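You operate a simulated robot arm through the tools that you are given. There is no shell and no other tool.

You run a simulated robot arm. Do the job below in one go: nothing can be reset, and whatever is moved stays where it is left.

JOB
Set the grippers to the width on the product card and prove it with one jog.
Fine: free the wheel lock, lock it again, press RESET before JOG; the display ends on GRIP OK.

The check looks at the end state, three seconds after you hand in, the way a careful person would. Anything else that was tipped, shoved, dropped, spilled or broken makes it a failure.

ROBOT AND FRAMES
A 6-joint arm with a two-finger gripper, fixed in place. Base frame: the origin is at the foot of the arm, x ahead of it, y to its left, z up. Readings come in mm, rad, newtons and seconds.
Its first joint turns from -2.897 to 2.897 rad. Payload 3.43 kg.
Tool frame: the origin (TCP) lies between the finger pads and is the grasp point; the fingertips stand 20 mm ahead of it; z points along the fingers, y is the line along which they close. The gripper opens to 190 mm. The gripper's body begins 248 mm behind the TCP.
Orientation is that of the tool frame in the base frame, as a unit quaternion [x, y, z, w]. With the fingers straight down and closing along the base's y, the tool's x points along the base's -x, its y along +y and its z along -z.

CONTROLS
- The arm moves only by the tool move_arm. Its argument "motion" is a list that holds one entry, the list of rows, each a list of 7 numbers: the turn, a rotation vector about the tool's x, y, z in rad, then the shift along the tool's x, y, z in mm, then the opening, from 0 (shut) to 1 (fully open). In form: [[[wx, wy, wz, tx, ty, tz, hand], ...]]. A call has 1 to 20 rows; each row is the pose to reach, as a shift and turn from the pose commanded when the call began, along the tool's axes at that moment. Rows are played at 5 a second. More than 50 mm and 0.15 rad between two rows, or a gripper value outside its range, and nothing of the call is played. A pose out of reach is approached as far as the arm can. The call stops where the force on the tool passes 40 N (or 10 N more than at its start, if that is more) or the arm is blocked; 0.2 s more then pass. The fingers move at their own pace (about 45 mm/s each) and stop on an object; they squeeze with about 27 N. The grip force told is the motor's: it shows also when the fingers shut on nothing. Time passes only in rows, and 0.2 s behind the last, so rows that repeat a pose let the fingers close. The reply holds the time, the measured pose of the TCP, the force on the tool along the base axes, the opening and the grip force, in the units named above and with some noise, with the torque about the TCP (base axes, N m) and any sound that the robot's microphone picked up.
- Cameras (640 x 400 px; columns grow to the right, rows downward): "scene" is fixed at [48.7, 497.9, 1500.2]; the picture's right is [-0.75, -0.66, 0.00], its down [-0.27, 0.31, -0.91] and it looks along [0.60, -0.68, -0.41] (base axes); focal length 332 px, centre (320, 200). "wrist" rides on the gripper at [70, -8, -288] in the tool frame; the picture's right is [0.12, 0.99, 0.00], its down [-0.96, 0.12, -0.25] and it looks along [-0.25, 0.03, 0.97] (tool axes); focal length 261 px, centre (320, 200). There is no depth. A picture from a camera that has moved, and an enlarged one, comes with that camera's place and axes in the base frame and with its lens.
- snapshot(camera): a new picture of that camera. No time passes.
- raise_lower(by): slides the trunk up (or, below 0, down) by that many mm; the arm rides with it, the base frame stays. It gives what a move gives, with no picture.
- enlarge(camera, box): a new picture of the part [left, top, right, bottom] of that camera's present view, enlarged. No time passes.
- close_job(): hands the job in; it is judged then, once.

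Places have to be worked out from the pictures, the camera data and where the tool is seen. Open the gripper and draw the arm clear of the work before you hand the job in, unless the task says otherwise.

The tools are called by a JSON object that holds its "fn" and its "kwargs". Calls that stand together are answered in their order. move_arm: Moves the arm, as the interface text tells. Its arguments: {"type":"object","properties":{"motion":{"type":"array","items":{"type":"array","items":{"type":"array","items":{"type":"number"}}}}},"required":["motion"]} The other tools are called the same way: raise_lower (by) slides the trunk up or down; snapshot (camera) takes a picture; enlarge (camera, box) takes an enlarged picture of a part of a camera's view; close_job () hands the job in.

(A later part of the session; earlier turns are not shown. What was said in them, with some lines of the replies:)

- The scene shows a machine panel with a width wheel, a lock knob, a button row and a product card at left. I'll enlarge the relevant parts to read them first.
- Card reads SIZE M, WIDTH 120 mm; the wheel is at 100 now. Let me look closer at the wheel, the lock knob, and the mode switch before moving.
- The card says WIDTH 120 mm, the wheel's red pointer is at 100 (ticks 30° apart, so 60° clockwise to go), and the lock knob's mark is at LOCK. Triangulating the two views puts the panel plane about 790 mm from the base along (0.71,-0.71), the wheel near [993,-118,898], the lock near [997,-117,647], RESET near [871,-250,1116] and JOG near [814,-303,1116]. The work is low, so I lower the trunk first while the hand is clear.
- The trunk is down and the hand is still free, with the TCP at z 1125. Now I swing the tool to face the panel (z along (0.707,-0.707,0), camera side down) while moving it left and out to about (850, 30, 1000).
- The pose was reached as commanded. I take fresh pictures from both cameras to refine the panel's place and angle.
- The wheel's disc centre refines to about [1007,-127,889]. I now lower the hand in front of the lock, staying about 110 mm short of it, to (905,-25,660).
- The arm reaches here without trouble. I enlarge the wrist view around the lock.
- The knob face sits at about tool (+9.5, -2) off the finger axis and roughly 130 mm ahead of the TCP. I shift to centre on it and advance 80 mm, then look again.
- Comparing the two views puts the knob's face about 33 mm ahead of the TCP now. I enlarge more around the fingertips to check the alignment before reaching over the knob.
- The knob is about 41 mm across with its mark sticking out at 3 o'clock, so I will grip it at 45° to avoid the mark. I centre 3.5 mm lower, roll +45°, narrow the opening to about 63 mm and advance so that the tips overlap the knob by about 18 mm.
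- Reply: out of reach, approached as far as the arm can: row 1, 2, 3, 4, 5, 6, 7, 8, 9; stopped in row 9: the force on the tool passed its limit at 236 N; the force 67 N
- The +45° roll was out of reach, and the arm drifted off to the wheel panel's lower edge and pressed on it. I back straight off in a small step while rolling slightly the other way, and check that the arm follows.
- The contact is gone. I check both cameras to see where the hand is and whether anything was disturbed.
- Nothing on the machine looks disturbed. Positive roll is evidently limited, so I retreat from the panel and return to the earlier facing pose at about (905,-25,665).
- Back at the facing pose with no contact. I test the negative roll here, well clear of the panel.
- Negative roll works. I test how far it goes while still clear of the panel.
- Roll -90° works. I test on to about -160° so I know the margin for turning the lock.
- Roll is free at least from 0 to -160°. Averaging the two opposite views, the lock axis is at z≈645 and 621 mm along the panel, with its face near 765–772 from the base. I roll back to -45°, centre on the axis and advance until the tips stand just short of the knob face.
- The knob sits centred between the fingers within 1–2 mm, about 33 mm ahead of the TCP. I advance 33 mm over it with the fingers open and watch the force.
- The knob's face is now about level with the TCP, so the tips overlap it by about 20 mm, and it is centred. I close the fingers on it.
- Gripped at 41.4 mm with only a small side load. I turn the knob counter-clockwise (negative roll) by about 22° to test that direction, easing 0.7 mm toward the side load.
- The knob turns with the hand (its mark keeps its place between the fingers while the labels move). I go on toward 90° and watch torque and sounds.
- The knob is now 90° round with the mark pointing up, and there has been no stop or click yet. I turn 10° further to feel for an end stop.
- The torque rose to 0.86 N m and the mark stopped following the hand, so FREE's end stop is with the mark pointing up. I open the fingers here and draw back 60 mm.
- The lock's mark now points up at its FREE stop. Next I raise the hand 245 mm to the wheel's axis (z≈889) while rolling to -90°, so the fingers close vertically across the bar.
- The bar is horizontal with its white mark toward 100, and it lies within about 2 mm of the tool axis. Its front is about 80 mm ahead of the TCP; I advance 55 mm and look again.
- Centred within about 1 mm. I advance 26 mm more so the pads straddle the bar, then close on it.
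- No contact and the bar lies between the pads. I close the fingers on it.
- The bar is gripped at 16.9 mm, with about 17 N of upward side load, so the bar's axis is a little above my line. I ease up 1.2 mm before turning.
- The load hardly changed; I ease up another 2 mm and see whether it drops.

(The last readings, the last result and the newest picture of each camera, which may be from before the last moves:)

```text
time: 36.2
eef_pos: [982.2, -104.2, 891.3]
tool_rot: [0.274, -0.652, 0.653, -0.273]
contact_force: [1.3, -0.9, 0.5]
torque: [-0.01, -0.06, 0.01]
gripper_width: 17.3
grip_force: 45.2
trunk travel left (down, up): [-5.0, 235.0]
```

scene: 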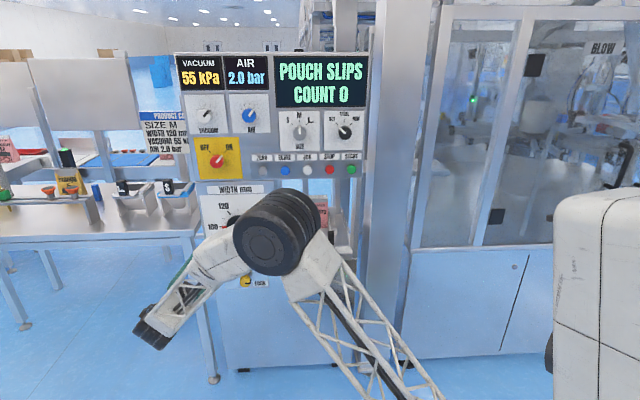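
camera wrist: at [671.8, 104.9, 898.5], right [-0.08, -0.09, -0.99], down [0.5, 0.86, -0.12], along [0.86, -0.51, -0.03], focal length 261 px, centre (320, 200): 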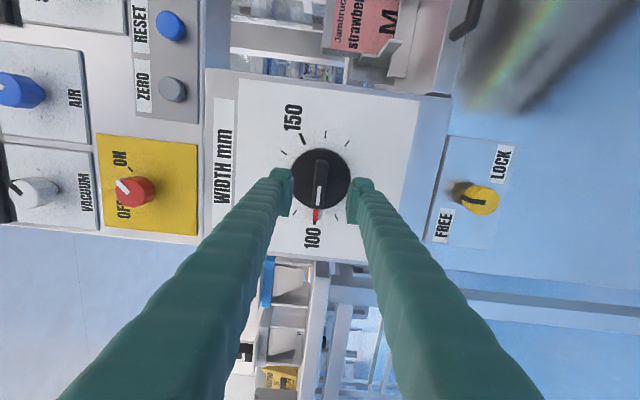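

The side load is gone; the bar's centre is at z≈891. I turn clockwise by 0.24 rad first and check that the wheel follows.

{"fn": "move_arm", "kwargs": {"motion": [[[0, 0, 0.08, 0, 0, 0, 0.0], [0, 0, 0.16, 0, 0, 0, 0.0], [0, 0, 0.24, 0, 0, 0, 0.0]]]}}

{"fn": "enlarge", "kwargs": {"camera": "wrist", "box": [220, 110, 420, 260]}}

```text
time: 37.0
eef_pos: [981.2, -103.7, 889.8]
tool_rot: [-0.193, 0.68, -0.615, 0.348]
contact_force: [-11.8, 1.1, -11.4]
torque: [0.07, 0.07, -0.08]
gripper_width: 16.9
grip_force: 45.0
trunk travel left (down, up): [-5.0, 235.0]
```

```text
2.67 times, centred on (320, 185) of wrist
camera zoom: at [728.2, 48.1, 882.7], right [0.08, 0.09, -0.99], down [0.5, 0.86, 0.12], along [0.86, -0.51, 0.03], focal length 695 px, centre (320, 240)
```

zoom: 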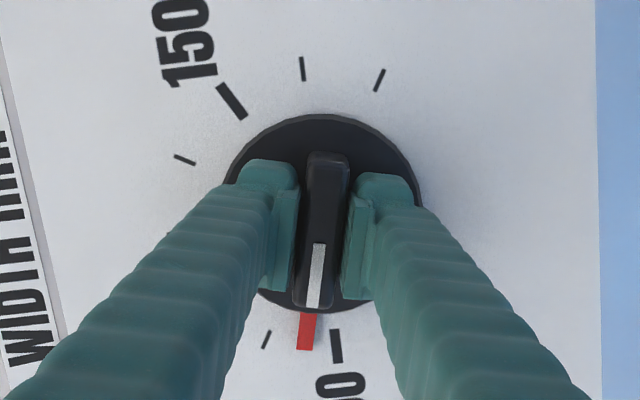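

The wheel follows: its red pointer has left 100 clockwise toward 110. I continue another 0.4 rad, easing about 1.2 mm with the side load.

{"fn": "move_arm", "kwargs": {"motion": [[[0, 0, 0.0, 1.2, 1.2, 0, 0.0], [0, 0, 0.1, 1.2, 1.2, 0, 0.0], [0, 0, 0.2, 1.2, 1.2, 0, 0.0], [0, 0, 0.3, 1.2, 1.2, 0, 0.0], [0, 0, 0.4, 1.2, 1.2, 0, 0.0]]]}}

{"fn": "enlarge", "kwargs": {"camera": "wrist", "box": [220, 110, 420, 260]}}

```text
time: 38.2
eef_pos: [981.9, -104.8, 890.0]
tool_rot: [-0.054, 0.705, -0.533, 0.465]
contact_force: [3.6, 2.4, 0.8]
torque: [-0.1, -0.03, 0.16]
gripper_width: 17.0
grip_force: 45.6
trunk travel left (down, up): [-5.0, 235.0]
```

```text
2.67 times, centred on (320, 185) of wrist
camera zoom: at [734.2, 54.0, 855.5], right [0.35, 0.35, -0.87], down [0.41, 0.77, 0.48], along [0.84, -0.53, 0.13], focal length 695 px, centre (320, 240)
```

zoom: 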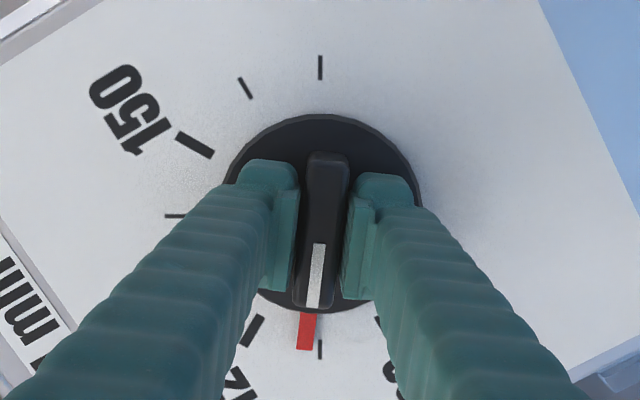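

The pointer is just past 110 (36.7° turned) and the load is small. I turn another 0.35 rad and then fine-tune against the 120 tick.

{"fn": "move_arm", "kwargs": {"motion": [[[0, 0, 0.09, 0, 0, 0, 0.0], [0, 0, 0.18, 0, 0, 0, 0.0], [0, 0, 0.27, 0, 0, 0, 0.0], [0, 0, 0.35, 0, 0, 0, 0.0]]]}}

{"fn": "enlarge", "kwargs": {"camera": "wrist", "box": [220, 110, 420, 260]}}

{"fn": "snapshot", "kwargs": {"camera": "scene"}}

```text
time: 39.2
eef_pos: [981.5, -104.1, 890.7]
tool_rot: [0.07, 0.703, -0.444, 0.551]
contact_force: [8.1, 3.5, 10.1]
torque: [-0.18, -0.1, 0.15]
gripper_width: 17.4
grip_force: 45.1
trunk travel left (down, up): [-5.0, 235.0]
```

```text
2.67 times, centred on (320, 185) of wrist
camera zoom: at [745.3, 65.2, 836.6], right [0.54, 0.54, -0.64], down [0.26, 0.62, 0.74], along [0.8, -0.57, 0.19], focal length 695 px, centre (320, 240)
```

zoom: 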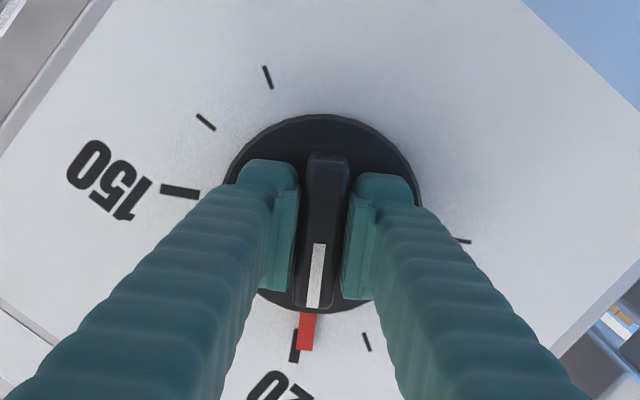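

```text
taken
```

scene: 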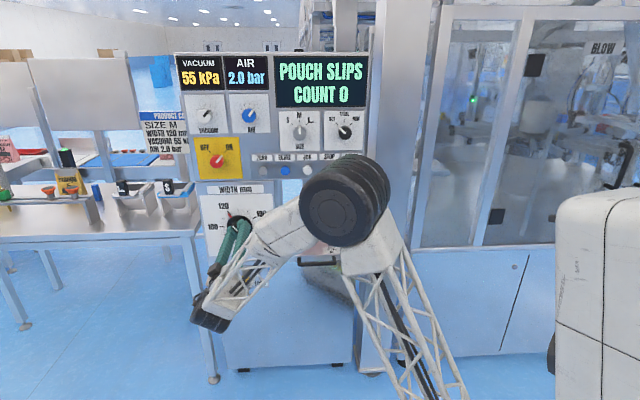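

The pointer is now nearly at the 120 tick. I enlarge to judge the last few degrees.

{"fn": "enlarge", "kwargs": {"camera": "wrist", "box": [295, 205, 345, 245]}}

{"fn": "enlarge", "kwargs": {"camera": "scene", "box": [208, 190, 272, 250]}}

```text
10.00 times, centred on (320, 225) of wrist
camera zoom: at [745.3, 65.2, 836.6], right [0.54, 0.54, -0.64], down [0.26, 0.62, 0.74], along [0.8, -0.57, 0.19], focal length 2606 px, centre (320, -50)
```

zoom: 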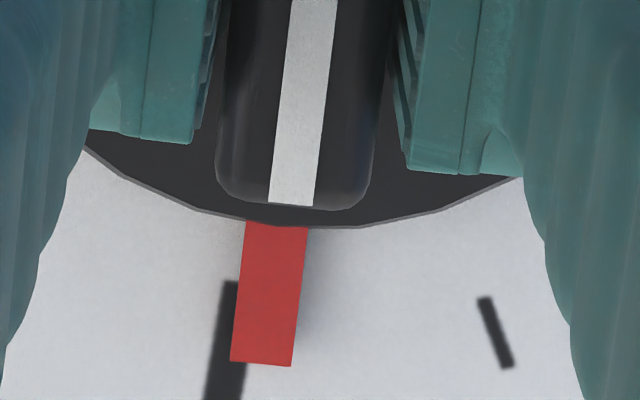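

```text
6.67 times, centred on (240, 220) of scene
camera zoom: at [48.7, 497.9, 1500.2], right [-0.75, -0.66, 0.0], down [-0.27, 0.31, -0.91], along [0.6, -0.68, -0.41], focal length 2216 px, centre (853, 67)
```

zoom: 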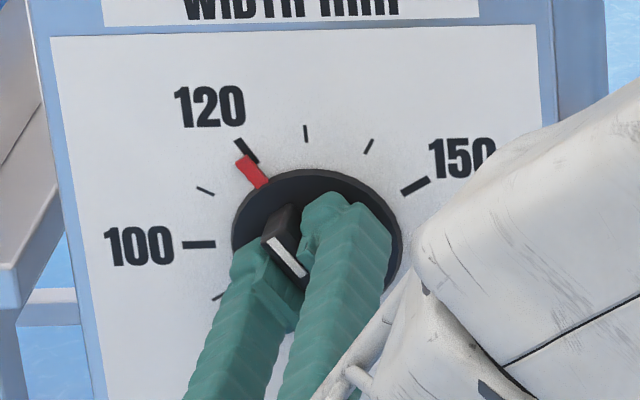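

Working from the tick geometry, the pointer has about 3.2° left to go to 120, which agrees with the 56.7° turned so far. I turn 0.057 rad more and ease 1 mm along the bar.

{"fn": "move_arm", "kwargs": {"motion": [[[0, 0, 0.03, -0.5, 0, 0, 0.0], [0, 0, 0.057, -1, 0, 0, 0.0], [0, 0, 0.057, -1, 0, 0, 0.0]]]}}

{"fn": "enlarge", "kwargs": {"camera": "wrist", "box": [295, 205, 345, 245]}}

{"fn": "enlarge", "kwargs": {"camera": "scene", "box": [208, 190, 272, 250]}}

{"fn": "enlarge", "kwargs": {"camera": "wrist", "box": [220, 110, 420, 260]}}

```text
time: 40.0
eef_pos: [982.8, -105.2, 890.6]
tool_rot: [0.09, 0.701, -0.43, 0.562]
contact_force: [2.6, 2.9, 8.7]
torque: [0.01, 0.0, 0.01]
gripper_width: 17.2
grip_force: 44.8
trunk travel left (down, up): [-5.0, 235.0]
```

```text
10.00 times, centred on (320, 225) of wrist
camera zoom: at [747.5, 67.5, 834.4], right [0.56, 0.57, -0.6], down [0.23, 0.59, 0.77], along [0.79, -0.57, 0.2], focal length 2606 px, centre (320, -50)
```

zoom: 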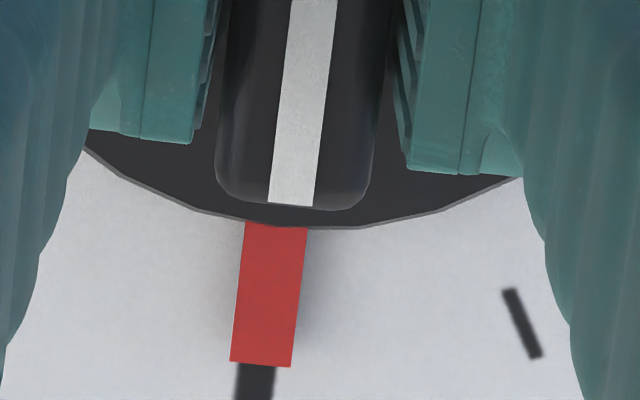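

```text
6.67 times, centred on (240, 220) of scene
camera zoom: at [48.7, 497.9, 1500.2], right [-0.75, -0.66, 0.0], down [-0.27, 0.31, -0.91], along [0.6, -0.68, -0.41], focal length 2216 px, centre (853, 67)
```

zoom: 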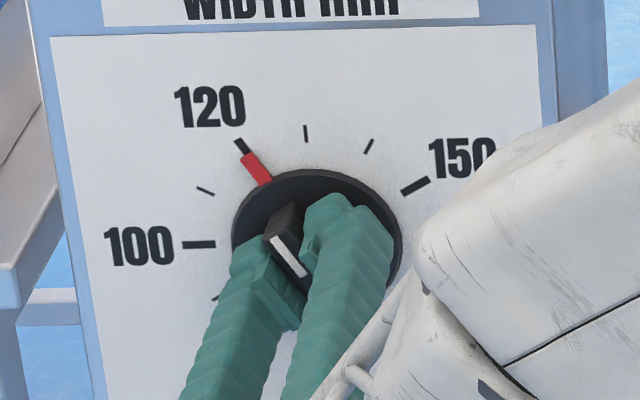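

```text
2.67 times, centred on (320, 185) of wrist
camera zoom: at [747.5, 67.5, 834.4], right [0.56, 0.57, -0.6], down [0.23, 0.59, 0.77], along [0.79, -0.57, 0.2], focal length 695 px, centre (320, 240)
```

zoom: 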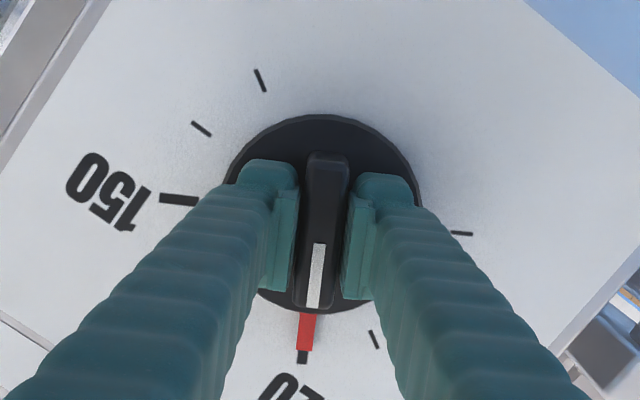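

The pointer now lines up with the 120 tick to about 0.3°, with no torque left in the grip. I open the fingers without moving and check that it stays.

{"fn": "move_arm", "kwargs": {"motion": [[[0, 0, 0, 0, 0, 0, 0.12], [0, 0, 0, 0, 0, 0, 0.25], [0, 0, 0, 0, 0, 0, 0.33], [0, 0, 0, 0, 0, 0, 0.33]]]}}

{"fn": "enlarge", "kwargs": {"camera": "wrist", "box": [295, 205, 345, 245]}}

{"fn": "enlarge", "kwargs": {"camera": "wrist", "box": [220, 110, 420, 260]}}

```text
time: 41.0
eef_pos: [980.4, -104.4, 890.0]
tool_rot: [0.089, 0.701, -0.43, 0.562]
contact_force: [-0.4, -0.6, 0.1]
torque: [0.0, -0.01, 0.04]
gripper_width: 62.7
grip_force: 0.0
trunk travel left (down, up): [-5.0, 235.0]
```

```text
10.00 times, centred on (320, 225) of wrist
camera zoom: at [747.7, 67.5, 834.2], right [0.56, 0.57, -0.6], down [0.23, 0.59, 0.77], along [0.79, -0.57, 0.2], focal length 2606 px, centre (320, -50)
```

zoom: 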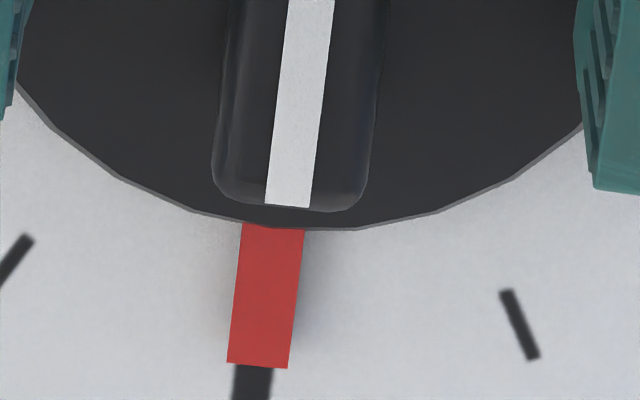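

```text
2.67 times, centred on (320, 185) of wrist
camera zoom: at [747.7, 67.5, 834.2], right [0.56, 0.57, -0.6], down [0.23, 0.59, 0.77], along [0.79, -0.57, 0.2], focal length 695 px, centre (320, 240)
```

zoom: 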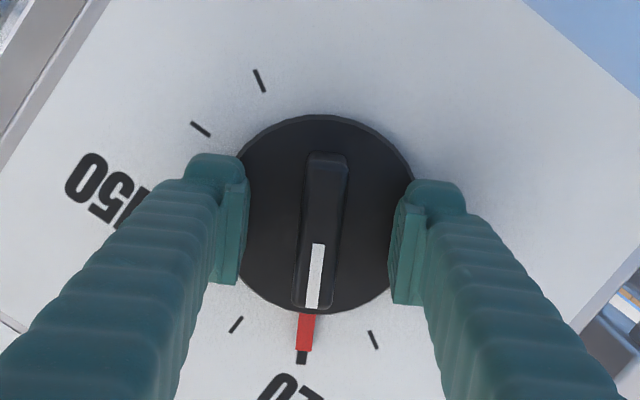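

The wheel stays on 120 (centred between the 110 and 130 ticks within about 0.4°). I draw back 65 mm, go down to the lock axis and roll to -135° ready to grip it again.

{"fn": "move_arm", "kwargs": {"motion": [[[0, 0, 0, 0, 0, -20, 0.33], [0, 0, 0, 0, 0, -42, 0.33], [0, 0, 0, 0, 0, -65, 0.33], [0, 0, -0.131, 15.1, 8.7, -65, 0.33], [0, 0, -0.262, 30.3, 17.3, -65, 0.33], [0, 0, -0.393, 45.4, 26, -65, 0.33], [0, 0, -0.524, 60.5, 34.7, -65, 0.33], [0, 0, -0.655, 75.7, 43.3, -65, 0.33], [0, 0, -0.785, 90.8, 52, -65, 0.33], [0, 0, -0.916, 106, 60.7, -65, 0.33], [0, 0, -1.047, 121.1, 69.3, -65, 0.33], [0, 0, -1.178, 136.2, 78, -65, 0.33], [0, 0, -1.309, 151.4, 86.6, -65, 0.33], [0, 0, -1.44, 166.5, 95.3, -65, 0.33], [0, 0, -1.571, 181.6, 104, -65, 0.33], [0, 0, -1.702, 196.8, 112.6, -65, 0.33], [0, 0, -1.8326, 211.9, 121.3, -65, 0.33], [0, 0, -1.8326, 211.9, 121.3, -65, 0.33]]]}}

{"fn": "enlarge", "kwargs": {"camera": "wrist", "box": [240, 110, 400, 230]}}

{"fn": "enlarge", "kwargs": {"camera": "scene", "box": [170, 50, 370, 180]}}

```text
time: 44.8
eef_pos: [934.3, -59.6, 645.8]
tool_rot: [0.502, -0.498, 0.707, -0.001]
contact_force: [-0.3, 0.5, -1.0]
torque: [-0.02, 0.02, 0.02]
gripper_width: 62.7
grip_force: 0.0
trunk travel left (down, up): [-5.0, 235.0]
```

```text
3.33 times, centred on (320, 170) of wrist
camera zoom: at [699.7, 111.5, 702.3], right [-0.55, -0.56, -0.62], down [0.24, 0.6, -0.76], along [0.8, -0.57, -0.19], focal length 869 px, centre (320, 300)
```

zoom: 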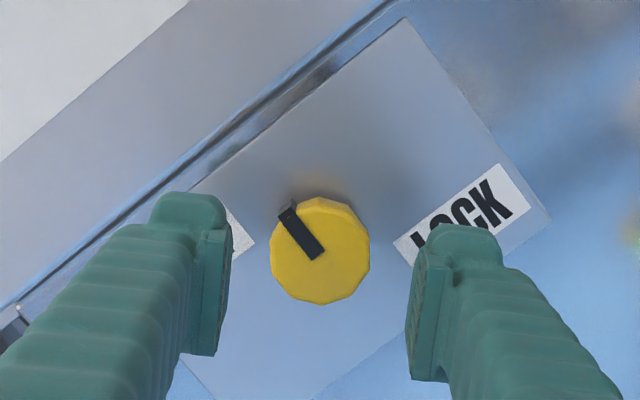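

```text
3.08 times, centred on (270, 115) of scene
camera zoom: at [48.7, 497.9, 1500.2], right [-0.75, -0.66, 0.0], down [-0.27, 0.31, -0.91], along [0.6, -0.68, -0.41], focal length 1023 px, centre (474, 462)
```

zoom: 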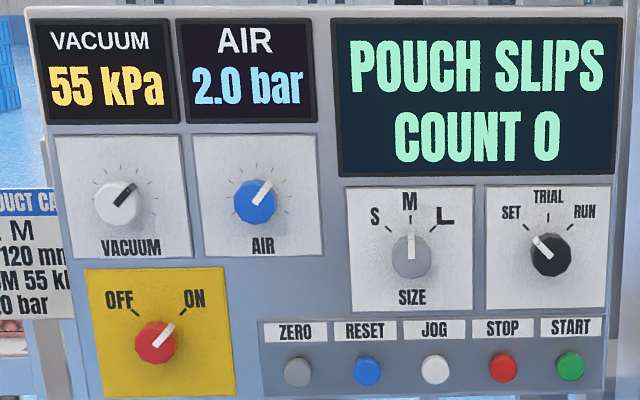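

The knob is centred between the fingers and its mark still points up. I advance 65 mm over it and close.

{"fn": "move_arm", "kwargs": {"motion": [[[0, 0, 0, 0, 0, 15, 0.33], [0, 0, 0, 0, 0, 30, 0.33], [0, 0, 0, 0, 0, 45, 0.33], [0, 0, 0, 0, 0, 56, 0.33], [0, 0, 0, 0, 0, 65, 0.33], [0, 0, 0, 0, 0, 65, 0.2], [0, 0, 0, 0, 0, 65, 0.1], [0, 0, 0, 0, 0, 65, 0.1], [0, 0, 0, 0, 0, 65, 0.1]]]}}

{"fn": "enlarge", "kwargs": {"camera": "wrist", "box": [240, 110, 400, 230]}}

```text
time: 46.8
eef_pos: [981.1, -104.9, 646.8]
tool_rot: [0.502, -0.498, 0.707, -0.001]
contact_force: [-6.3, -1.7, -5.9]
torque: [0.05, 0.07, -0.05]
gripper_width: 41.3
grip_force: 45.5
trunk travel left (down, up): [-5.0, 235.0]
```

```text
3.33 times, centred on (320, 170) of wrist
camera zoom: at [745.9, 65.8, 702.6], right [-0.55, -0.56, -0.62], down [0.24, 0.6, -0.76], along [0.8, -0.57, -0.19], focal length 869 px, centre (320, 300)
```

zoom: 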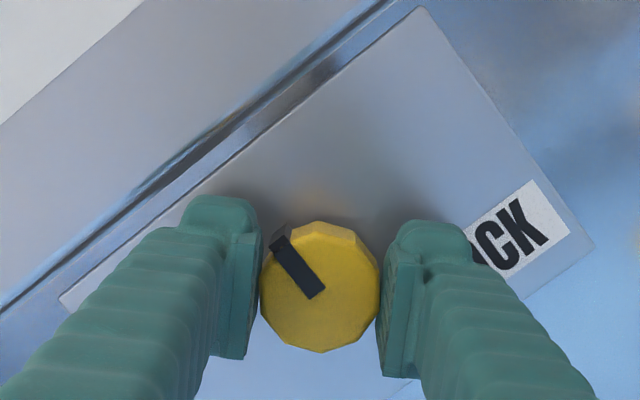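

A good grip with a low side load. I turn it clockwise back toward LOCK, first by about 83°.

{"fn": "move_arm", "kwargs": {"motion": [[[0, 0, 0.12, 0, 0, 0, 0.1], [0, 0, 0.24, 0, 0, 0, 0.1], [0, 0, 0.36, 0, 0, 0, 0.1], [0, 0, 0.48, 0, 0, 0, 0.1], [0, 0, 0.6, 0, 0, 0, 0.1], [0, 0, 0.72, 0, 0, 0, 0.1], [0, 0, 0.84, 0, 0, 0, 0.1], [0, 0, 0.96, 0, 0, 0, 0.1], [0, 0, 1.08, 0, 0, 0, 0.1], [0, 0, 1.2, 0, 0, 0, 0.1], [0, 0, 1.32, 0, 0, 0, 0.1], [0, 0, 1.45, 0, 0, 0, 0.1]]]}}

{"fn": "enlarge", "kwargs": {"camera": "wrist", "box": [240, 110, 400, 230]}}

```text
time: 49.0
eef_pos: [981.4, -107.3, 644.8]
tool_rot: [-0.144, 0.693, -0.588, 0.391]
contact_force: [-0.9, 0.2, -5.7]
torque: [0.1, 0.11, 0.15]
gripper_width: 42.0
grip_force: 44.8
trunk travel left (down, up): [-5.0, 235.0]
stopped in row 10: the force on the tool passed its limit at 41 N (the readings are from after the stop); the commanded pose is now the measured one
```

```text
3.33 times, centred on (320, 170) of wrist
camera zoom: at [728.4, 47.9, 627.6], right [0.18, 0.19, -0.97], down [0.48, 0.84, 0.25], along [0.86, -0.51, 0.06], focal length 869 px, centre (320, 300)
```

zoom: 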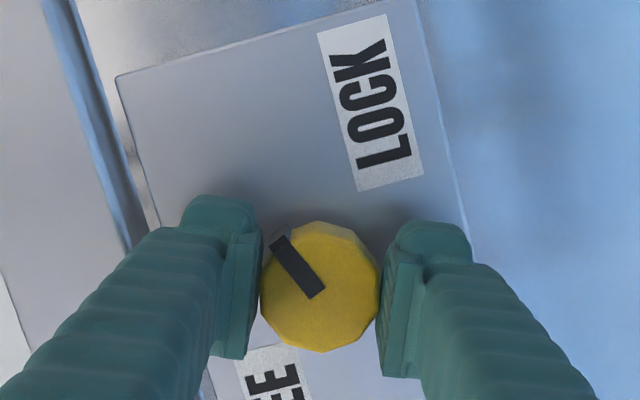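

The move stopped on a brief side load at 67° of turn; the load has relaxed and the knob is still firmly held. I continue clockwise 0.2 rad in gentle steps.

{"fn": "move_arm", "kwargs": {"motion": [[[0, 0, 0.05, 0, 0, 0, 0.1], [0, 0, 0.1, 0, 0, 0, 0.1], [0, 0, 0.15, 0, 0, 0, 0.1], [0, 0, 0.2, 0, 0, 0, 0.1]]]}}

{"fn": "enlarge", "kwargs": {"camera": "wrist", "box": [240, 110, 400, 230]}}

```text
time: 50.0
eef_pos: [980.0, -106.2, 644.4]
tool_rot: [-0.073, 0.704, -0.546, 0.449]
contact_force: [-0.3, -0.1, -11.9]
torque: [0.04, 0.03, 0.06]
gripper_width: 41.6
grip_force: 45.1
trunk travel left (down, up): [-5.0, 235.0]
```

```text
3.33 times, centred on (320, 170) of wrist
camera zoom: at [732.0, 51.6, 613.9], right [0.31, 0.32, -0.89], down [0.43, 0.79, 0.43], along [0.85, -0.52, 0.11], focal length 869 px, centre (320, 300)
```

zoom: 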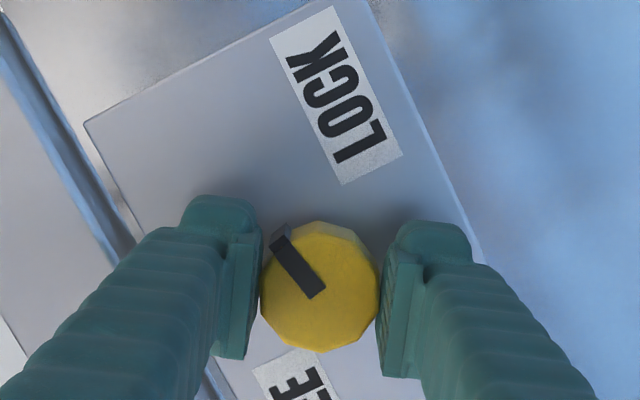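

Still following; 78° turned, with a slight downward load. I ease 1 mm down and continue 0.2 rad to the original LOCK angle.

{"fn": "move_arm", "kwargs": {"motion": [[[0, 0, 0.0, 0.5, 0.8, 0, 0.1], [0, 0, 0.05, 0.5, 0.8, 0, 0.1], [0, 0, 0.1, 0.5, 0.8, 0, 0.1], [0, 0, 0.15, 0.5, 0.8, 0, 0.1], [0, 0, 0.2, 0.5, 0.8, 0, 0.1]]]}}

{"fn": "enlarge", "kwargs": {"camera": "wrist", "box": [240, 110, 400, 230]}}

```text
time: 51.2
eef_pos: [981.0, -104.5, 644.0]
tool_rot: [-0.002, 0.707, -0.499, 0.501]
contact_force: [-3.8, 0.3, -4.6]
torque: [0.0, 0.05, 0.0]
gripper_width: 41.5
grip_force: 45.3
trunk travel left (down, up): [-5.0, 235.0]
```

```text
3.33 times, centred on (320, 170) of wrist
camera zoom: at [737.5, 57.2, 601.4], right [0.43, 0.44, -0.79], down [0.36, 0.72, 0.6], along [0.83, -0.54, 0.15], focal length 869 px, centre (320, 300)
```

zoom: 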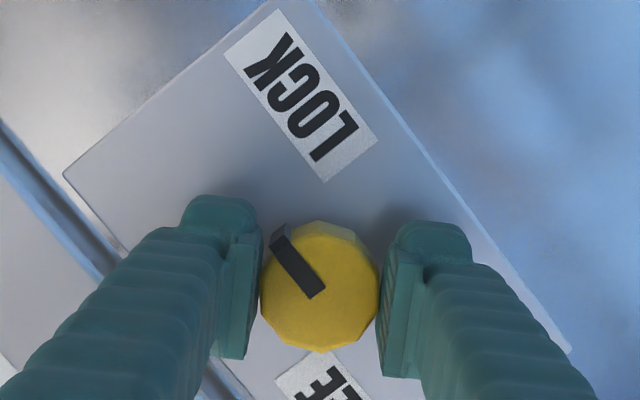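

The hand is back at the angle where it first gripped. I turn 10° further to make sure the knob reaches the LOCK stop.

{"fn": "move_arm", "kwargs": {"motion": [[[0, 0, 0.06, 0, 0, 0, 0.1], [0, 0, 0.12, 0, 0, 0, 0.1], [0, 0, 0.18, 0, 0, 0, 0.1]]]}}

{"fn": "enlarge", "kwargs": {"camera": "wrist", "box": [240, 110, 400, 230]}}

```text
time: 52.0
eef_pos: [980.8, -104.4, 644.0]
tool_rot: [0.062, 0.705, -0.452, 0.544]
contact_force: [1.6, 0.2, -4.5]
torque: [-0.63, 0.65, 0.04]
gripper_width: 41.7
grip_force: 45.1
trunk travel left (down, up): [-5.0, 235.0]
```

```text
3.33 times, centred on (320, 170) of wrist
camera zoom: at [743.6, 63.5, 592.1], right [0.52, 0.53, -0.66], down [0.28, 0.63, 0.72], along [0.81, -0.56, 0.18], focal length 869 px, centre (320, 300)
```

zoom: 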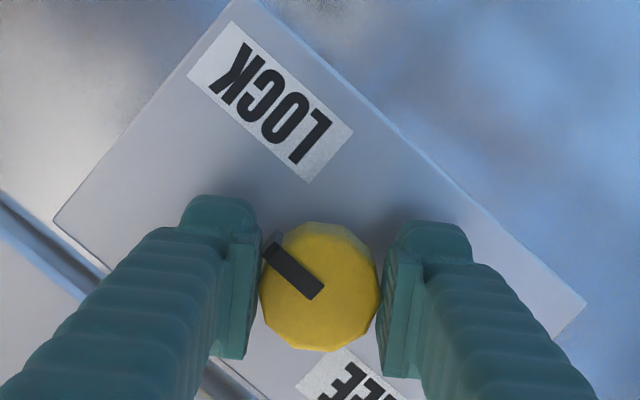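

The torque rose to 0.9 N m and the hand slipped round, so the knob is at the LOCK stop. I open the fingers and draw back 70 mm.

{"fn": "move_arm", "kwargs": {"motion": [[[0, 0, 0, 0, 0, 0, 0.2], [0, 0, 0, 0, 0, 0, 0.33], [0, 0, 0, 0, 0, 0, 0.33], [0, 0, 0, 0, 0, -15, 0.33], [0, 0, 0, 0, 0, -30, 0.33], [0, 0, 0, 0, 0, -50, 0.33], [0, 0, 0, 0, 0, -70, 0.33]]]}}

{"fn": "enlarge", "kwargs": {"camera": "wrist", "box": [220, 90, 420, 240]}}

{"fn": "enlarge", "kwargs": {"camera": "scene", "box": [170, 50, 370, 180]}}

```text
time: 53.6
eef_pos: [931.4, -57.1, 642.5]
tool_rot: [0.06, 0.705, -0.45, 0.544]
contact_force: [-0.8, 0.5, 0.0]
torque: [-0.03, 0.02, 0.03]
gripper_width: 62.9
grip_force: 0.1
trunk travel left (down, up): [-5.0, 235.0]
```

```text
2.67 times, centred on (320, 165) of wrist
camera zoom: at [693.6, 112.2, 591.7], right [0.52, 0.53, -0.66], down [0.28, 0.63, 0.72], along [0.81, -0.56, 0.18], focal length 695 px, centre (320, 293)
```

zoom: 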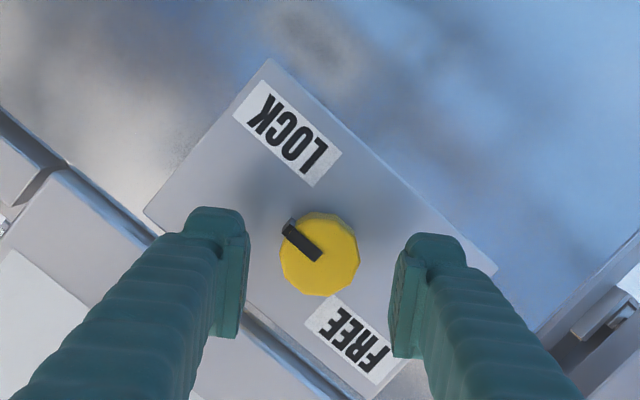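

```text
3.08 times, centred on (270, 115) of scene
camera zoom: at [48.7, 497.9, 1500.2], right [-0.75, -0.66, 0.0], down [-0.27, 0.31, -0.91], along [0.6, -0.68, -0.41], focal length 1023 px, centre (474, 462)
```

zoom: 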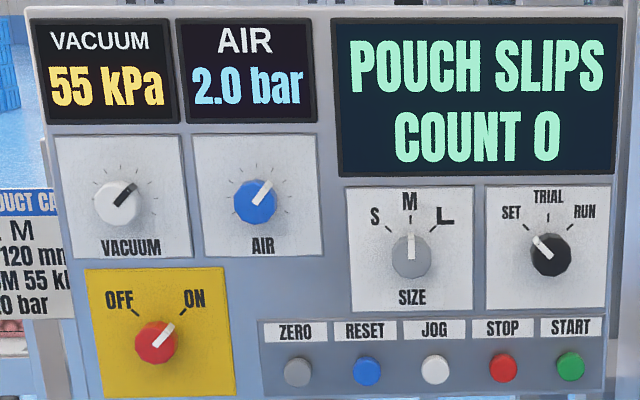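

The lock is back at LOCK, and the display still shows the old slips message. Now I close the fingers and go up to button height (z≈1115), staying about 85 mm off the panel and rolling to about -80°.

{"fn": "move_arm", "kwargs": {"motion": [[[0, 0, -0.0718, -35.3, -24.45, -14, 0.2], [0, 0, -0.1436, -70.6, -48.9, -14, 0.1], [0, 0, -0.2154, -105.9, -73.3, -14, 0.0], [0, 0, -0.2872, -141.2, -97.8, -14, 0.0], [0, 0, -0.359, -176.5, -122.2, -14, 0.0], [0, 0, -0.4308, -211.9, -146.7, -14, 0.0], [0, 0, -0.5026, -247.2, -171.1, -14, 0.0], [0, 0, -0.5744, -282.5, -195.6, -14, 0.0], [0, 0, -0.6462, -317.8, -220, -14, 0.0], [0, 0, -0.718, -353.1, -244.5, -14, 0.0], [0, 0, -0.79, -388.4, -268.9, -14, 0.0], [0, 0, -0.79, -388.4, -268.9, -14, 0.0]]]}}

{"fn": "snapshot", "kwargs": {"camera": "wrist"}}

{"fn": "enlarge", "kwargs": {"camera": "scene", "box": [190, 170, 370, 300]}}

```text
time: 56.2
eef_pos: [921.7, -47.6, 1116.3]
tool_rot: [-0.215, 0.673, -0.626, 0.329]
contact_force: [-0.6, 0.4, 0.1]
torque: [-0.01, 0.05, 0.02]
gripper_width: 0.3
grip_force: 27.1
trunk travel left (down, up): [-5.0, 235.0]
```

```text
taken
camera wrist: at [667.4, 105.8, 1113.8], right [0.04, 0.04, -1.0], down [0.5, 0.86, 0.05], along [0.86, -0.5, 0.01], focal length 261 px, centre (320, 200)
```

wrist: 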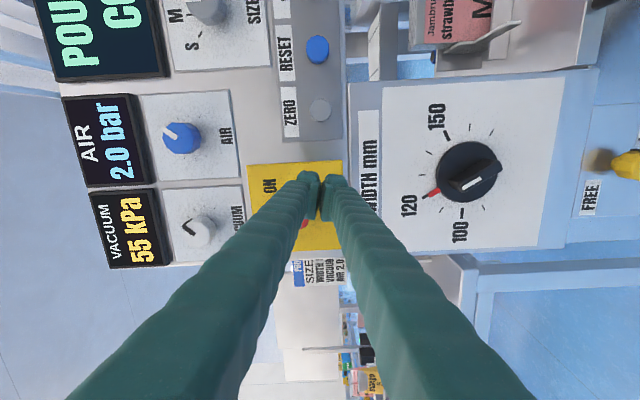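

```text
3.08 times, centred on (280, 235) of scene
camera zoom: at [48.7, 497.9, 1500.2], right [-0.75, -0.66, 0.0], down [-0.27, 0.31, -0.91], along [0.6, -0.68, -0.41], focal length 1023 px, centre (443, 92)
```

zoom: 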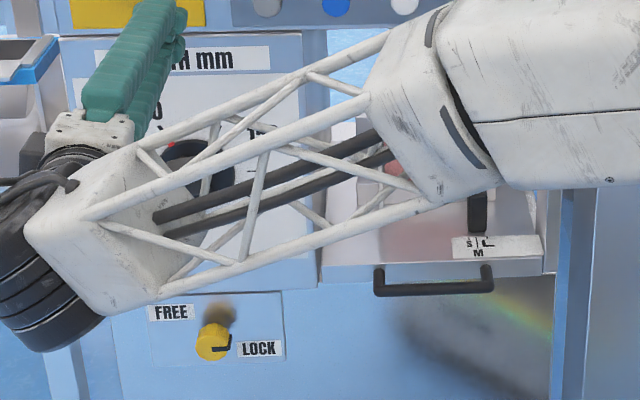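

Lock at LOCK and pointer at 120 are both confirmed here. RESET projects to about 440 mm along the panel at z≈1112, so I slide the closed hand sideways in front of it.

{"fn": "move_arm", "kwargs": {"motion": [[[0, 0, 0, 35.2, -5.3, 0, 0.0], [0, 0, 0, 70.4, -10.7, 0, 0.0], [0, 0, 0, 105.7, -16, 0, 0.0], [0, 0, 0, 140.9, -21.4, 0, 0.0], [0, 0, 0, 176.1, -26.7, 0, 0.0], [0, 0, 0, 176.1, -26.7, 0, 0.0]]]}}

{"fn": "snapshot", "kwargs": {"camera": "wrist"}}

{"fn": "enlarge", "kwargs": {"camera": "wrist", "box": [240, 110, 400, 230]}}

{"fn": "snapshot", "kwargs": {"camera": "scene"}}

```text
time: 57.6
eef_pos: [795.9, -174.8, 1111.5]
tool_rot: [-0.215, 0.674, -0.626, 0.329]
contact_force: [0.1, -0.3, 0.0]
torque: [0.02, 0.02, -0.03]
gripper_width: 0.0
grip_force: 27.3
trunk travel left (down, up): [-5.0, 235.0]
```

```text
taken
camera wrist: at [542.0, -22.4, 1109.5], right [0.04, 0.04, -1.0], down [0.5, 0.86, 0.05], along [0.86, -0.5, 0.01], focal length 261 px, centre (320, 200)
```

wrist: 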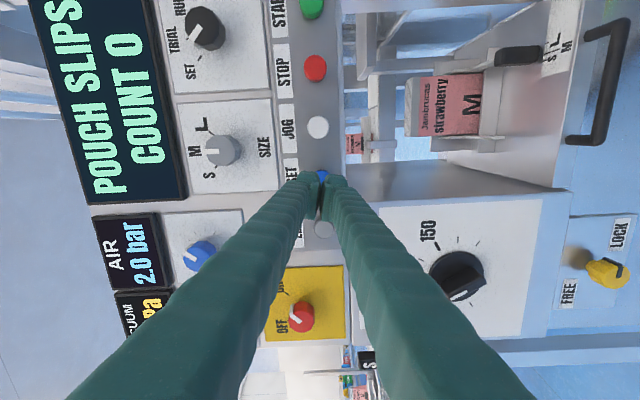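

```text
3.33 times, centred on (320, 170) of wrist
camera zoom: at [542.0, -22.4, 1109.5], right [0.04, 0.04, -1.0], down [0.5, 0.86, 0.05], along [0.86, -0.5, 0.01], focal length 869 px, centre (320, 300)
```

zoom: 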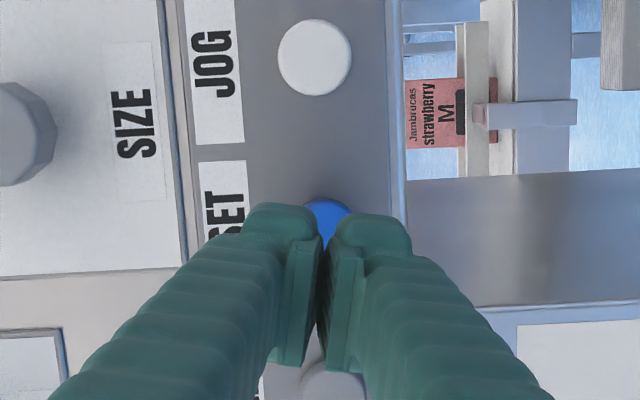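

```text
taken
```

scene: 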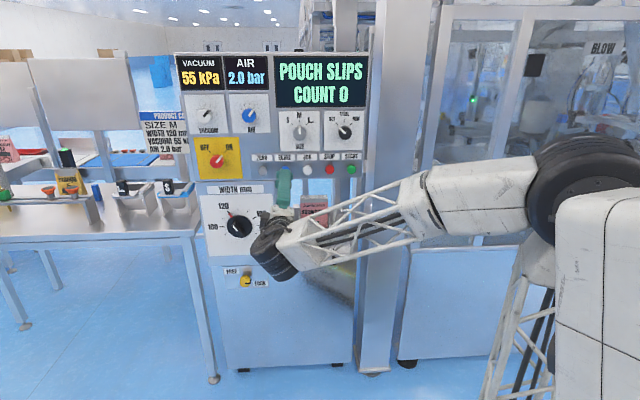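

The RESET centre falls about 2 mm below and 1.5 mm beyond my axis, and its face is about 105 mm ahead of the TCP (85 mm ahead of the tips). I correct that and advance 72 mm, then look.

{"fn": "move_arm", "kwargs": {"motion": [[[0, 0, 0, 0.5, 1, 20, 0.0], [0, 0, 0, 1, 2, 40, 0.0], [0, 0, 0, 1.2, 2, 58, 0.0], [0, 0, 0, 1.2, 2, 72, 0.0], [0, 0, 0, 1.2, 2, 72, 0.0]]]}}

{"fn": "enlarge", "kwargs": {"camera": "wrist", "box": [240, 110, 400, 230]}}

{"fn": "enlarge", "kwargs": {"camera": "scene", "box": [250, 140, 370, 215]}}

```text
time: 58.8
eef_pos: [846.5, -224.4, 1111.2]
tool_rot: [-0.215, 0.673, -0.626, 0.328]
contact_force: [-0.2, 0.4, 0.8]
torque: [-0.02, -0.04, -0.04]
gripper_width: 0.2
grip_force: 26.8
trunk travel left (down, up): [-5.0, 235.0]
```

```text
3.33 times, centred on (320, 170) of wrist
camera zoom: at [593.3, -73.5, 1107.6], right [0.04, 0.04, -1.0], down [0.5, 0.86, 0.05], along [0.86, -0.5, 0.01], focal length 869 px, centre (320, 300)
```

zoom: 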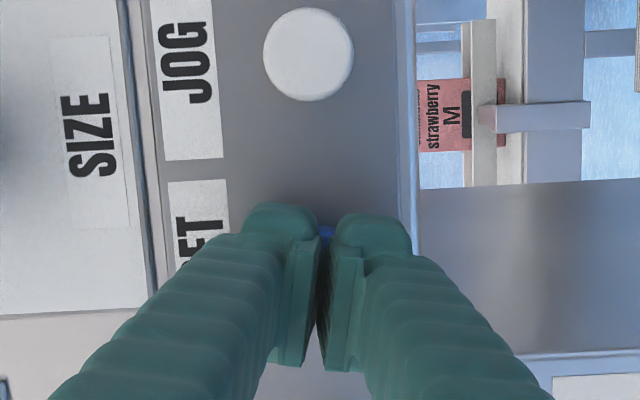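

```text
5.33 times, centred on (310, 178) of scene
camera zoom: at [48.7, 497.9, 1500.2], right [-0.75, -0.66, 0.0], down [-0.27, 0.31, -0.91], along [0.6, -0.68, -0.41], focal length 1773 px, centre (373, 320)
```

zoom: 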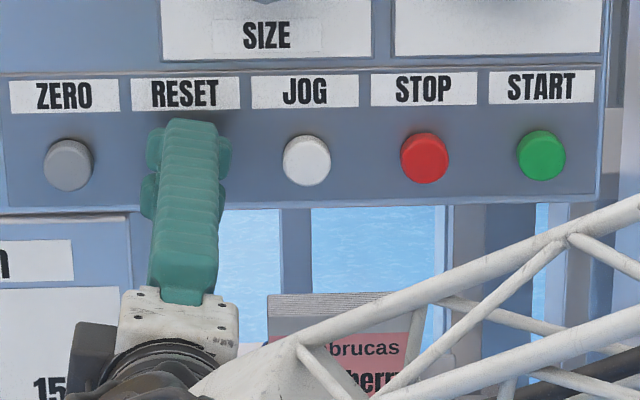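

The fingers are right in front of RESET, with the tips about 13 mm short of it. I press forward in 2 mm steps until the button gives or the force limit stops me.

{"fn": "move_arm", "kwargs": {"motion": [[[0, 0, 0, 0, 0, 6, 0.0], [0, 0, 0, 0, 0, 9, 0.0], [0, 0, 0, 0, 0, 11, 0.0], [0, 0, 0, 0, 0, 13, 0.0], [0, 0, 0, 0, 0, 15, 0.0], [0, 0, 0, 0, 0, 17, 0.0]]]}}

{"fn": "enlarge", "kwargs": {"camera": "scene", "box": [170, 50, 370, 180]}}

```text
time: 60.2
eef_pos: [857.4, -235.7, 1110.3]
tool_rot: [-0.216, 0.673, -0.626, 0.329]
contact_force: [-23.3, 14.0, -0.6]
torque: [-0.02, -0.01, -0.17]
gripper_width: 6.0
grip_force: 34.7
trunk travel left (down, up): [-5.0, 235.0]
heard: click
stopped in row 6: the force on the tool passed its limit at 44 N (the readings are from after the stop); the commanded pose is now the measured one
```

```text
3.08 times, centred on (270, 115) of scene
camera zoom: at [48.7, 497.9, 1500.2], right [-0.75, -0.66, 0.0], down [-0.27, 0.31, -0.91], along [0.6, -0.68, -0.41], focal length 1023 px, centre (474, 462)
```

zoom: 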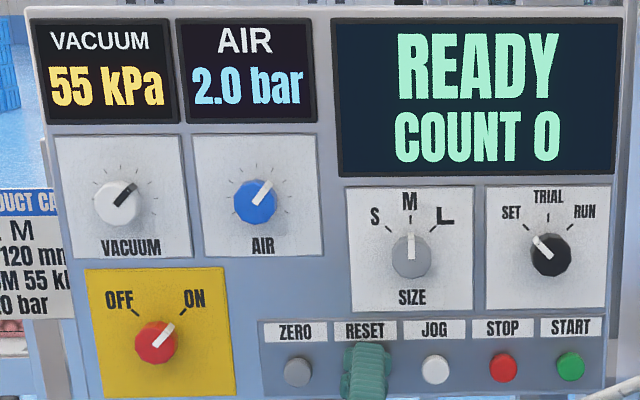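

A click was heard and the display now shows READY, COUNT 0, so RESET worked. I draw back 40 mm and slide 77.6 mm to the right in front of JOG.

{"fn": "move_arm", "kwargs": {"motion": [[[0, 0, 0, 0, 0, -12, 0.0], [0, 0, 0, 0, 0, -26, 0.0], [0, 0, 0, 0, 0, -40, 0.0], [0, 0, 0, 25.5, -4.5, -40, 0.0], [0, 0, 0, 51, -9, -40, 0.0], [0, 0, 0, 76.4, -13.5, -40, 0.0], [0, 0, 0, 76.4, -13.5, -40, 0.0]]]}}

{"fn": "enlarge", "kwargs": {"camera": "wrist", "box": [220, 90, 420, 240]}}

{"fn": "enlarge", "kwargs": {"camera": "scene", "box": [170, 50, 370, 180]}}

```text
time: 61.8
eef_pos: [776.3, -264.4, 1110.0]
tool_rot: [-0.214, 0.674, -0.626, 0.328]
contact_force: [-0.3, -0.1, -0.3]
torque: [0.01, -0.03, 0.03]
gripper_width: 0.0
grip_force: 34.2
trunk travel left (down, up): [-5.0, 235.0]
```

```text
2.67 times, centred on (320, 165) of wrist
camera zoom: at [521.5, -110.8, 1107.4], right [0.04, 0.04, -1.0], down [0.5, 0.86, 0.05], along [0.86, -0.5, 0.01], focal length 695 px, centre (320, 293)
```

zoom: 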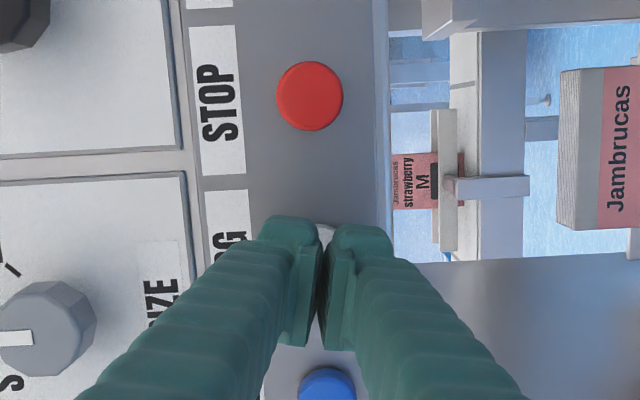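

```text
3.08 times, centred on (270, 115) of scene
camera zoom: at [48.7, 497.9, 1500.2], right [-0.75, -0.66, 0.0], down [-0.27, 0.31, -0.91], along [0.6, -0.68, -0.41], focal length 1023 px, centre (474, 462)
```

zoom: 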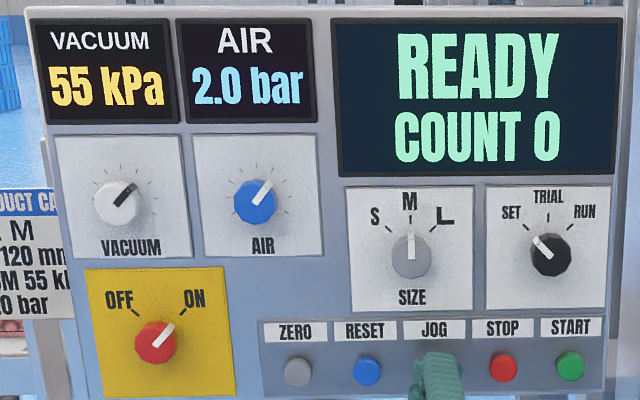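

JOG is centred ahead of the closed fingertips (STOP and RESET lie symmetric about them), and the display says READY. I press JOG once, in 2 mm steps near contact.

{"fn": "move_arm", "kwargs": {"motion": [[[0, 0, 0, 0, 0, 15, 0.0], [0, 0, 0, 0, 0, 26, 0.0], [0, 0, 0, 0, 0, 30, 0.0], [0, 0, 0, 0, 0, 32, 0.0], [0, 0, 0, 0, 0, 34, 0.0], [0, 0, 0, 0, 0, 36, 0.0], [0, 0, 0, 0, 0, 38, 0.0]]]}}

{"fn": "enlarge", "kwargs": {"camera": "scene", "box": [170, 50, 370, 180]}}

```text
time: 63.4
eef_pos: [802.2, -288.8, 1109.4]
tool_rot: [-0.215, 0.674, -0.625, 0.329]
contact_force: [-13.0, 8.9, -3.7]
torque: [0.08, -0.04, -0.09]
gripper_width: 6.0
grip_force: 34.0
trunk travel left (down, up): [-5.0, 235.0]
heard: click
```

```text
3.08 times, centred on (270, 115) of scene
camera zoom: at [48.7, 497.9, 1500.2], right [-0.75, -0.66, 0.0], down [-0.27, 0.31, -0.91], along [0.6, -0.68, -0.41], focal length 1023 px, centre (474, 462)
```

zoom: 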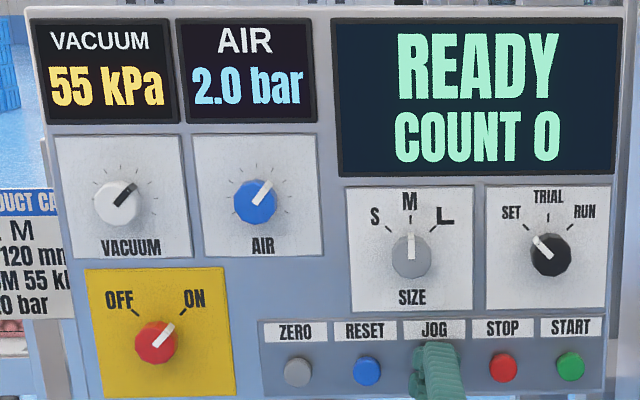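

A click was heard, but the display still reads READY. I release the button, draw back 45 mm and see what it shows.

{"fn": "move_arm", "kwargs": {"motion": [[[0, 0, 0, 0, 0, -12, 0.0], [0, 0, 0, 0, 0, -26, 0.0], [0, 0, 0, 0, 0, -45, 0.0], [0, 0, 0, 0, 0, -45, 0.0], [0, 0, 0, 0, 0, -45, 0.0], [0, 0, 0, 0, 0, -45, 0.0]]]}}

{"fn": "enlarge", "kwargs": {"camera": "scene", "box": [170, 50, 370, 180]}}

```text
time: 64.8
eef_pos: [770.8, -257.9, 1109.4]
tool_rot: [-0.214, 0.674, -0.626, 0.328]
contact_force: [-0.1, 0.0, -0.3]
torque: [-0.02, 0.01, 0.02]
gripper_width: 0.1
grip_force: 34.2
trunk travel left (down, up): [-5.0, 235.0]
```

```text
3.08 times, centred on (270, 115) of scene
camera zoom: at [48.7, 497.9, 1500.2], right [-0.75, -0.66, 0.0], down [-0.27, 0.31, -0.91], along [0.6, -0.68, -0.41], focal length 1023 px, centre (474, 462)
```

zoom: 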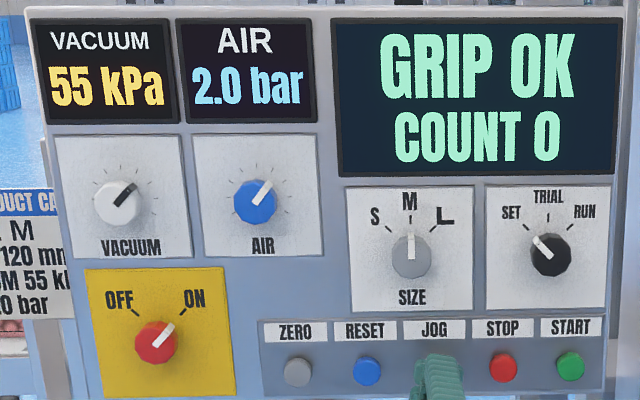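

The display now shows GRIP OK. I draw the hand back another 70 mm, open the gripper there, and check everything.

{"fn": "move_arm", "kwargs": {"motion": [[[0, 0, 0, 0, 0, -20, 0.0], [0, 0, 0, 0, 0, -40, 0.0], [0, 0, 0, 0, 0, -60, 0.1], [0, 0, 0, 0, 0, -70, 0.3], [0, 0, 0, 0, 0, -70, 0.5], [0, 0, 0, 0, 0, -70, 0.5], [0, 0, 0, 0, 0, -70, 0.5]]]}}

{"fn": "snapshot", "kwargs": {"camera": "scene"}}

{"fn": "snapshot", "kwargs": {"camera": "wrist"}}

{"fn": "enlarge", "kwargs": {"camera": "scene", "box": [190, 170, 370, 300]}}

```text
time: 66.4
eef_pos: [720.2, -211.3, 1109.7]
tool_rot: [-0.214, 0.674, -0.626, 0.328]
contact_force: [0.8, -1.2, 0.1]
torque: [-0.04, 0.02, -0.02]
gripper_width: 94.8
grip_force: 0.0
trunk travel left (down, up): [-5.0, 235.0]
```

```text
taken
```

scene: 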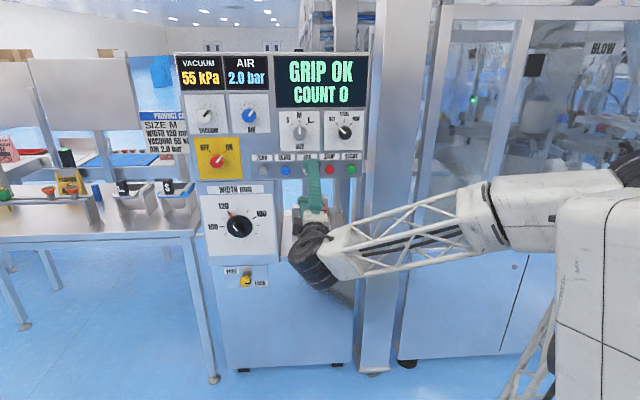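

```text
taken
camera wrist: at [466.3, -57.4, 1107.1], right [0.04, 0.04, -1.0], down [0.5, 0.86, 0.05], along [0.86, -0.51, 0.01], focal length 261 px, centre (320, 200)
```

wrist: 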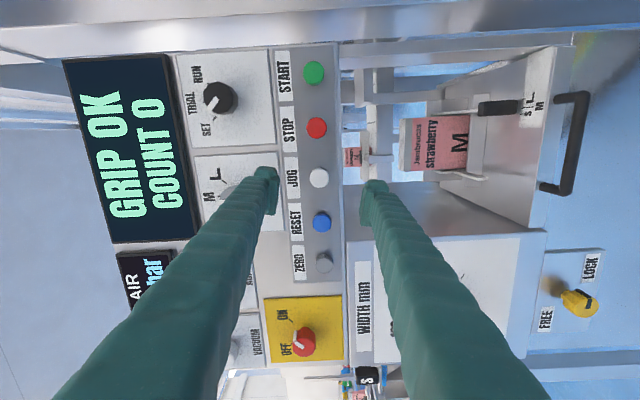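

```text
3.08 times, centred on (280, 235) of scene
camera zoom: at [48.7, 497.9, 1500.2], right [-0.75, -0.66, 0.0], down [-0.27, 0.31, -0.91], along [0.6, -0.68, -0.41], focal length 1023 px, centre (443, 92)
```

zoom: 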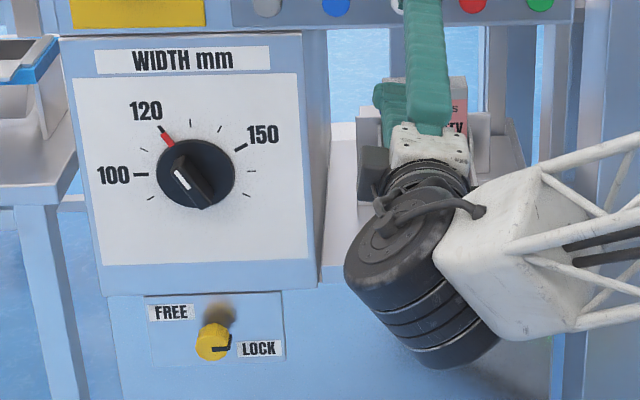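

Wheel on 120, lock on LOCK, display GRIP OK, mode and all else unchanged. I draw the arm a bit further back and leave the gripper open.

{"fn": "move_arm", "kwargs": {"motion": [[[0, 0, 0, -12, 2, -16, 0.5], [0, 0, 0, -24, 4, -32, 0.5], [0, 0, 0, -36, 6, -48, 0.6], [0, 0, 0, -48, 8, -64, 0.8], [0, 0, 0, -59, 10.4, -80, 1.0], [0, 0, 0, -59, 10.4, -80, 1.0], [0, 0, 0, -59, 10.4, -80, 1.0], [0, 0, 0, -59, 10.4, -80, 1.0]]]}}

{"fn": "enlarge", "kwargs": {"camera": "scene", "box": [208, 190, 272, 250]}}

{"fn": "snapshot", "kwargs": {"camera": "scene"}}

{"fn": "enlarge", "kwargs": {"camera": "scene", "box": [225, 255, 281, 295]}}

```text
time: 68.2
eef_pos: [705.5, -109.7, 1110.2]
tool_rot: [-0.215, 0.674, -0.626, 0.327]
contact_force: [-0.9, -0.4, -0.8]
torque: [-0.03, 0.0, 0.01]
gripper_width: 189.9
grip_force: 0.0
trunk travel left (down, up): [-5.0, 235.0]
```

```text
6.67 times, centred on (240, 220) of scene
camera zoom: at [48.7, 497.9, 1500.2], right [-0.75, -0.66, 0.0], down [-0.27, 0.31, -0.91], along [0.6, -0.68, -0.41], focal length 2216 px, centre (853, 67)
```

zoom: 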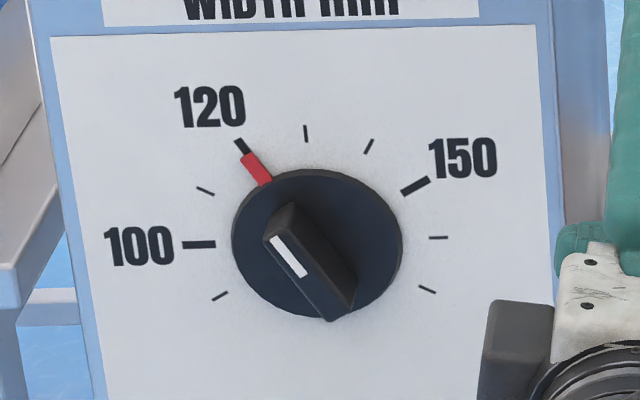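

```text
taken
```

scene: 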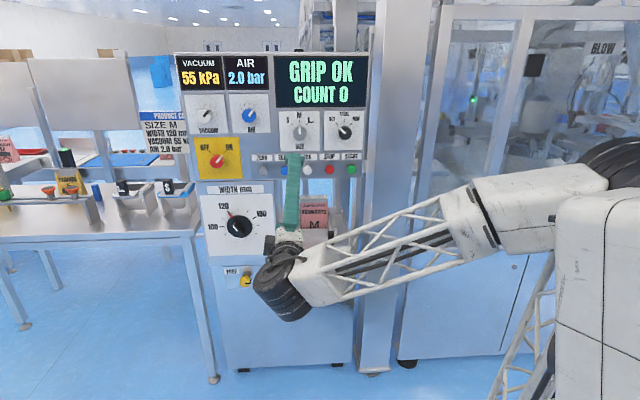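

```text
10.00 times, centred on (253, 275) of scene
camera zoom: at [48.7, 497.9, 1500.2], right [-0.75, -0.66, 0.0], down [-0.27, 0.31, -0.91], along [0.6, -0.68, -0.41], focal length 3324 px, centre (990, -550)
```

zoom: 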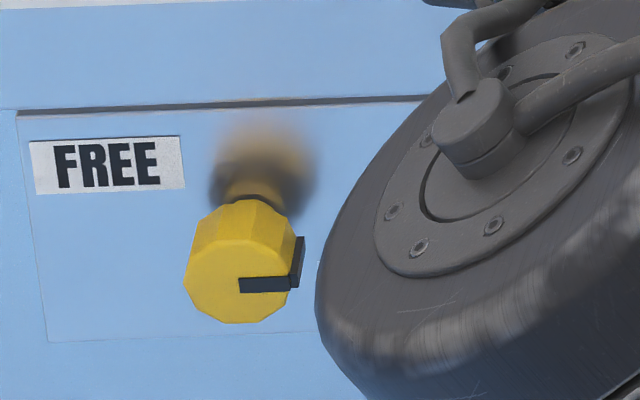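

The wheel's pointer lies on the 120 tick, the lock's mark is exactly as it was at LOCK, the display shows GRIP OK, and the open hand is clear of the machine with no contact. I hand the job in.

{"fn": "close_job", "kwargs": {}}

```text
The job is handed in.
```

The grippers are set to 120 mm, the width on the product card, and the jog proved it: the display ended on **GRIP OK**, COUNT 0.

- **Lock and wheel:** I freed the lock and turned the width wheel from 100 to 120. The pointer sits on the 120 tick to within about 0.4°. I then turned the lock back to its LOCK stop.
- **Buttons:** I pressed RESET once and the display went to READY. I then pressed JOG once, and GRIP OK appeared after I let the button go.
- **One contact to know about:** while lining up for the lock, I tried a wrist roll the arm could not reach. The hand drifted and pressed the lower edge of the wheel panel at up to 236 N before the move stopped. I backed off, and the pictures taken afterwards show nothing moved or damaged there.

The arm is drawn clear of the machine with the gripper open. No other knob or switch was touched.
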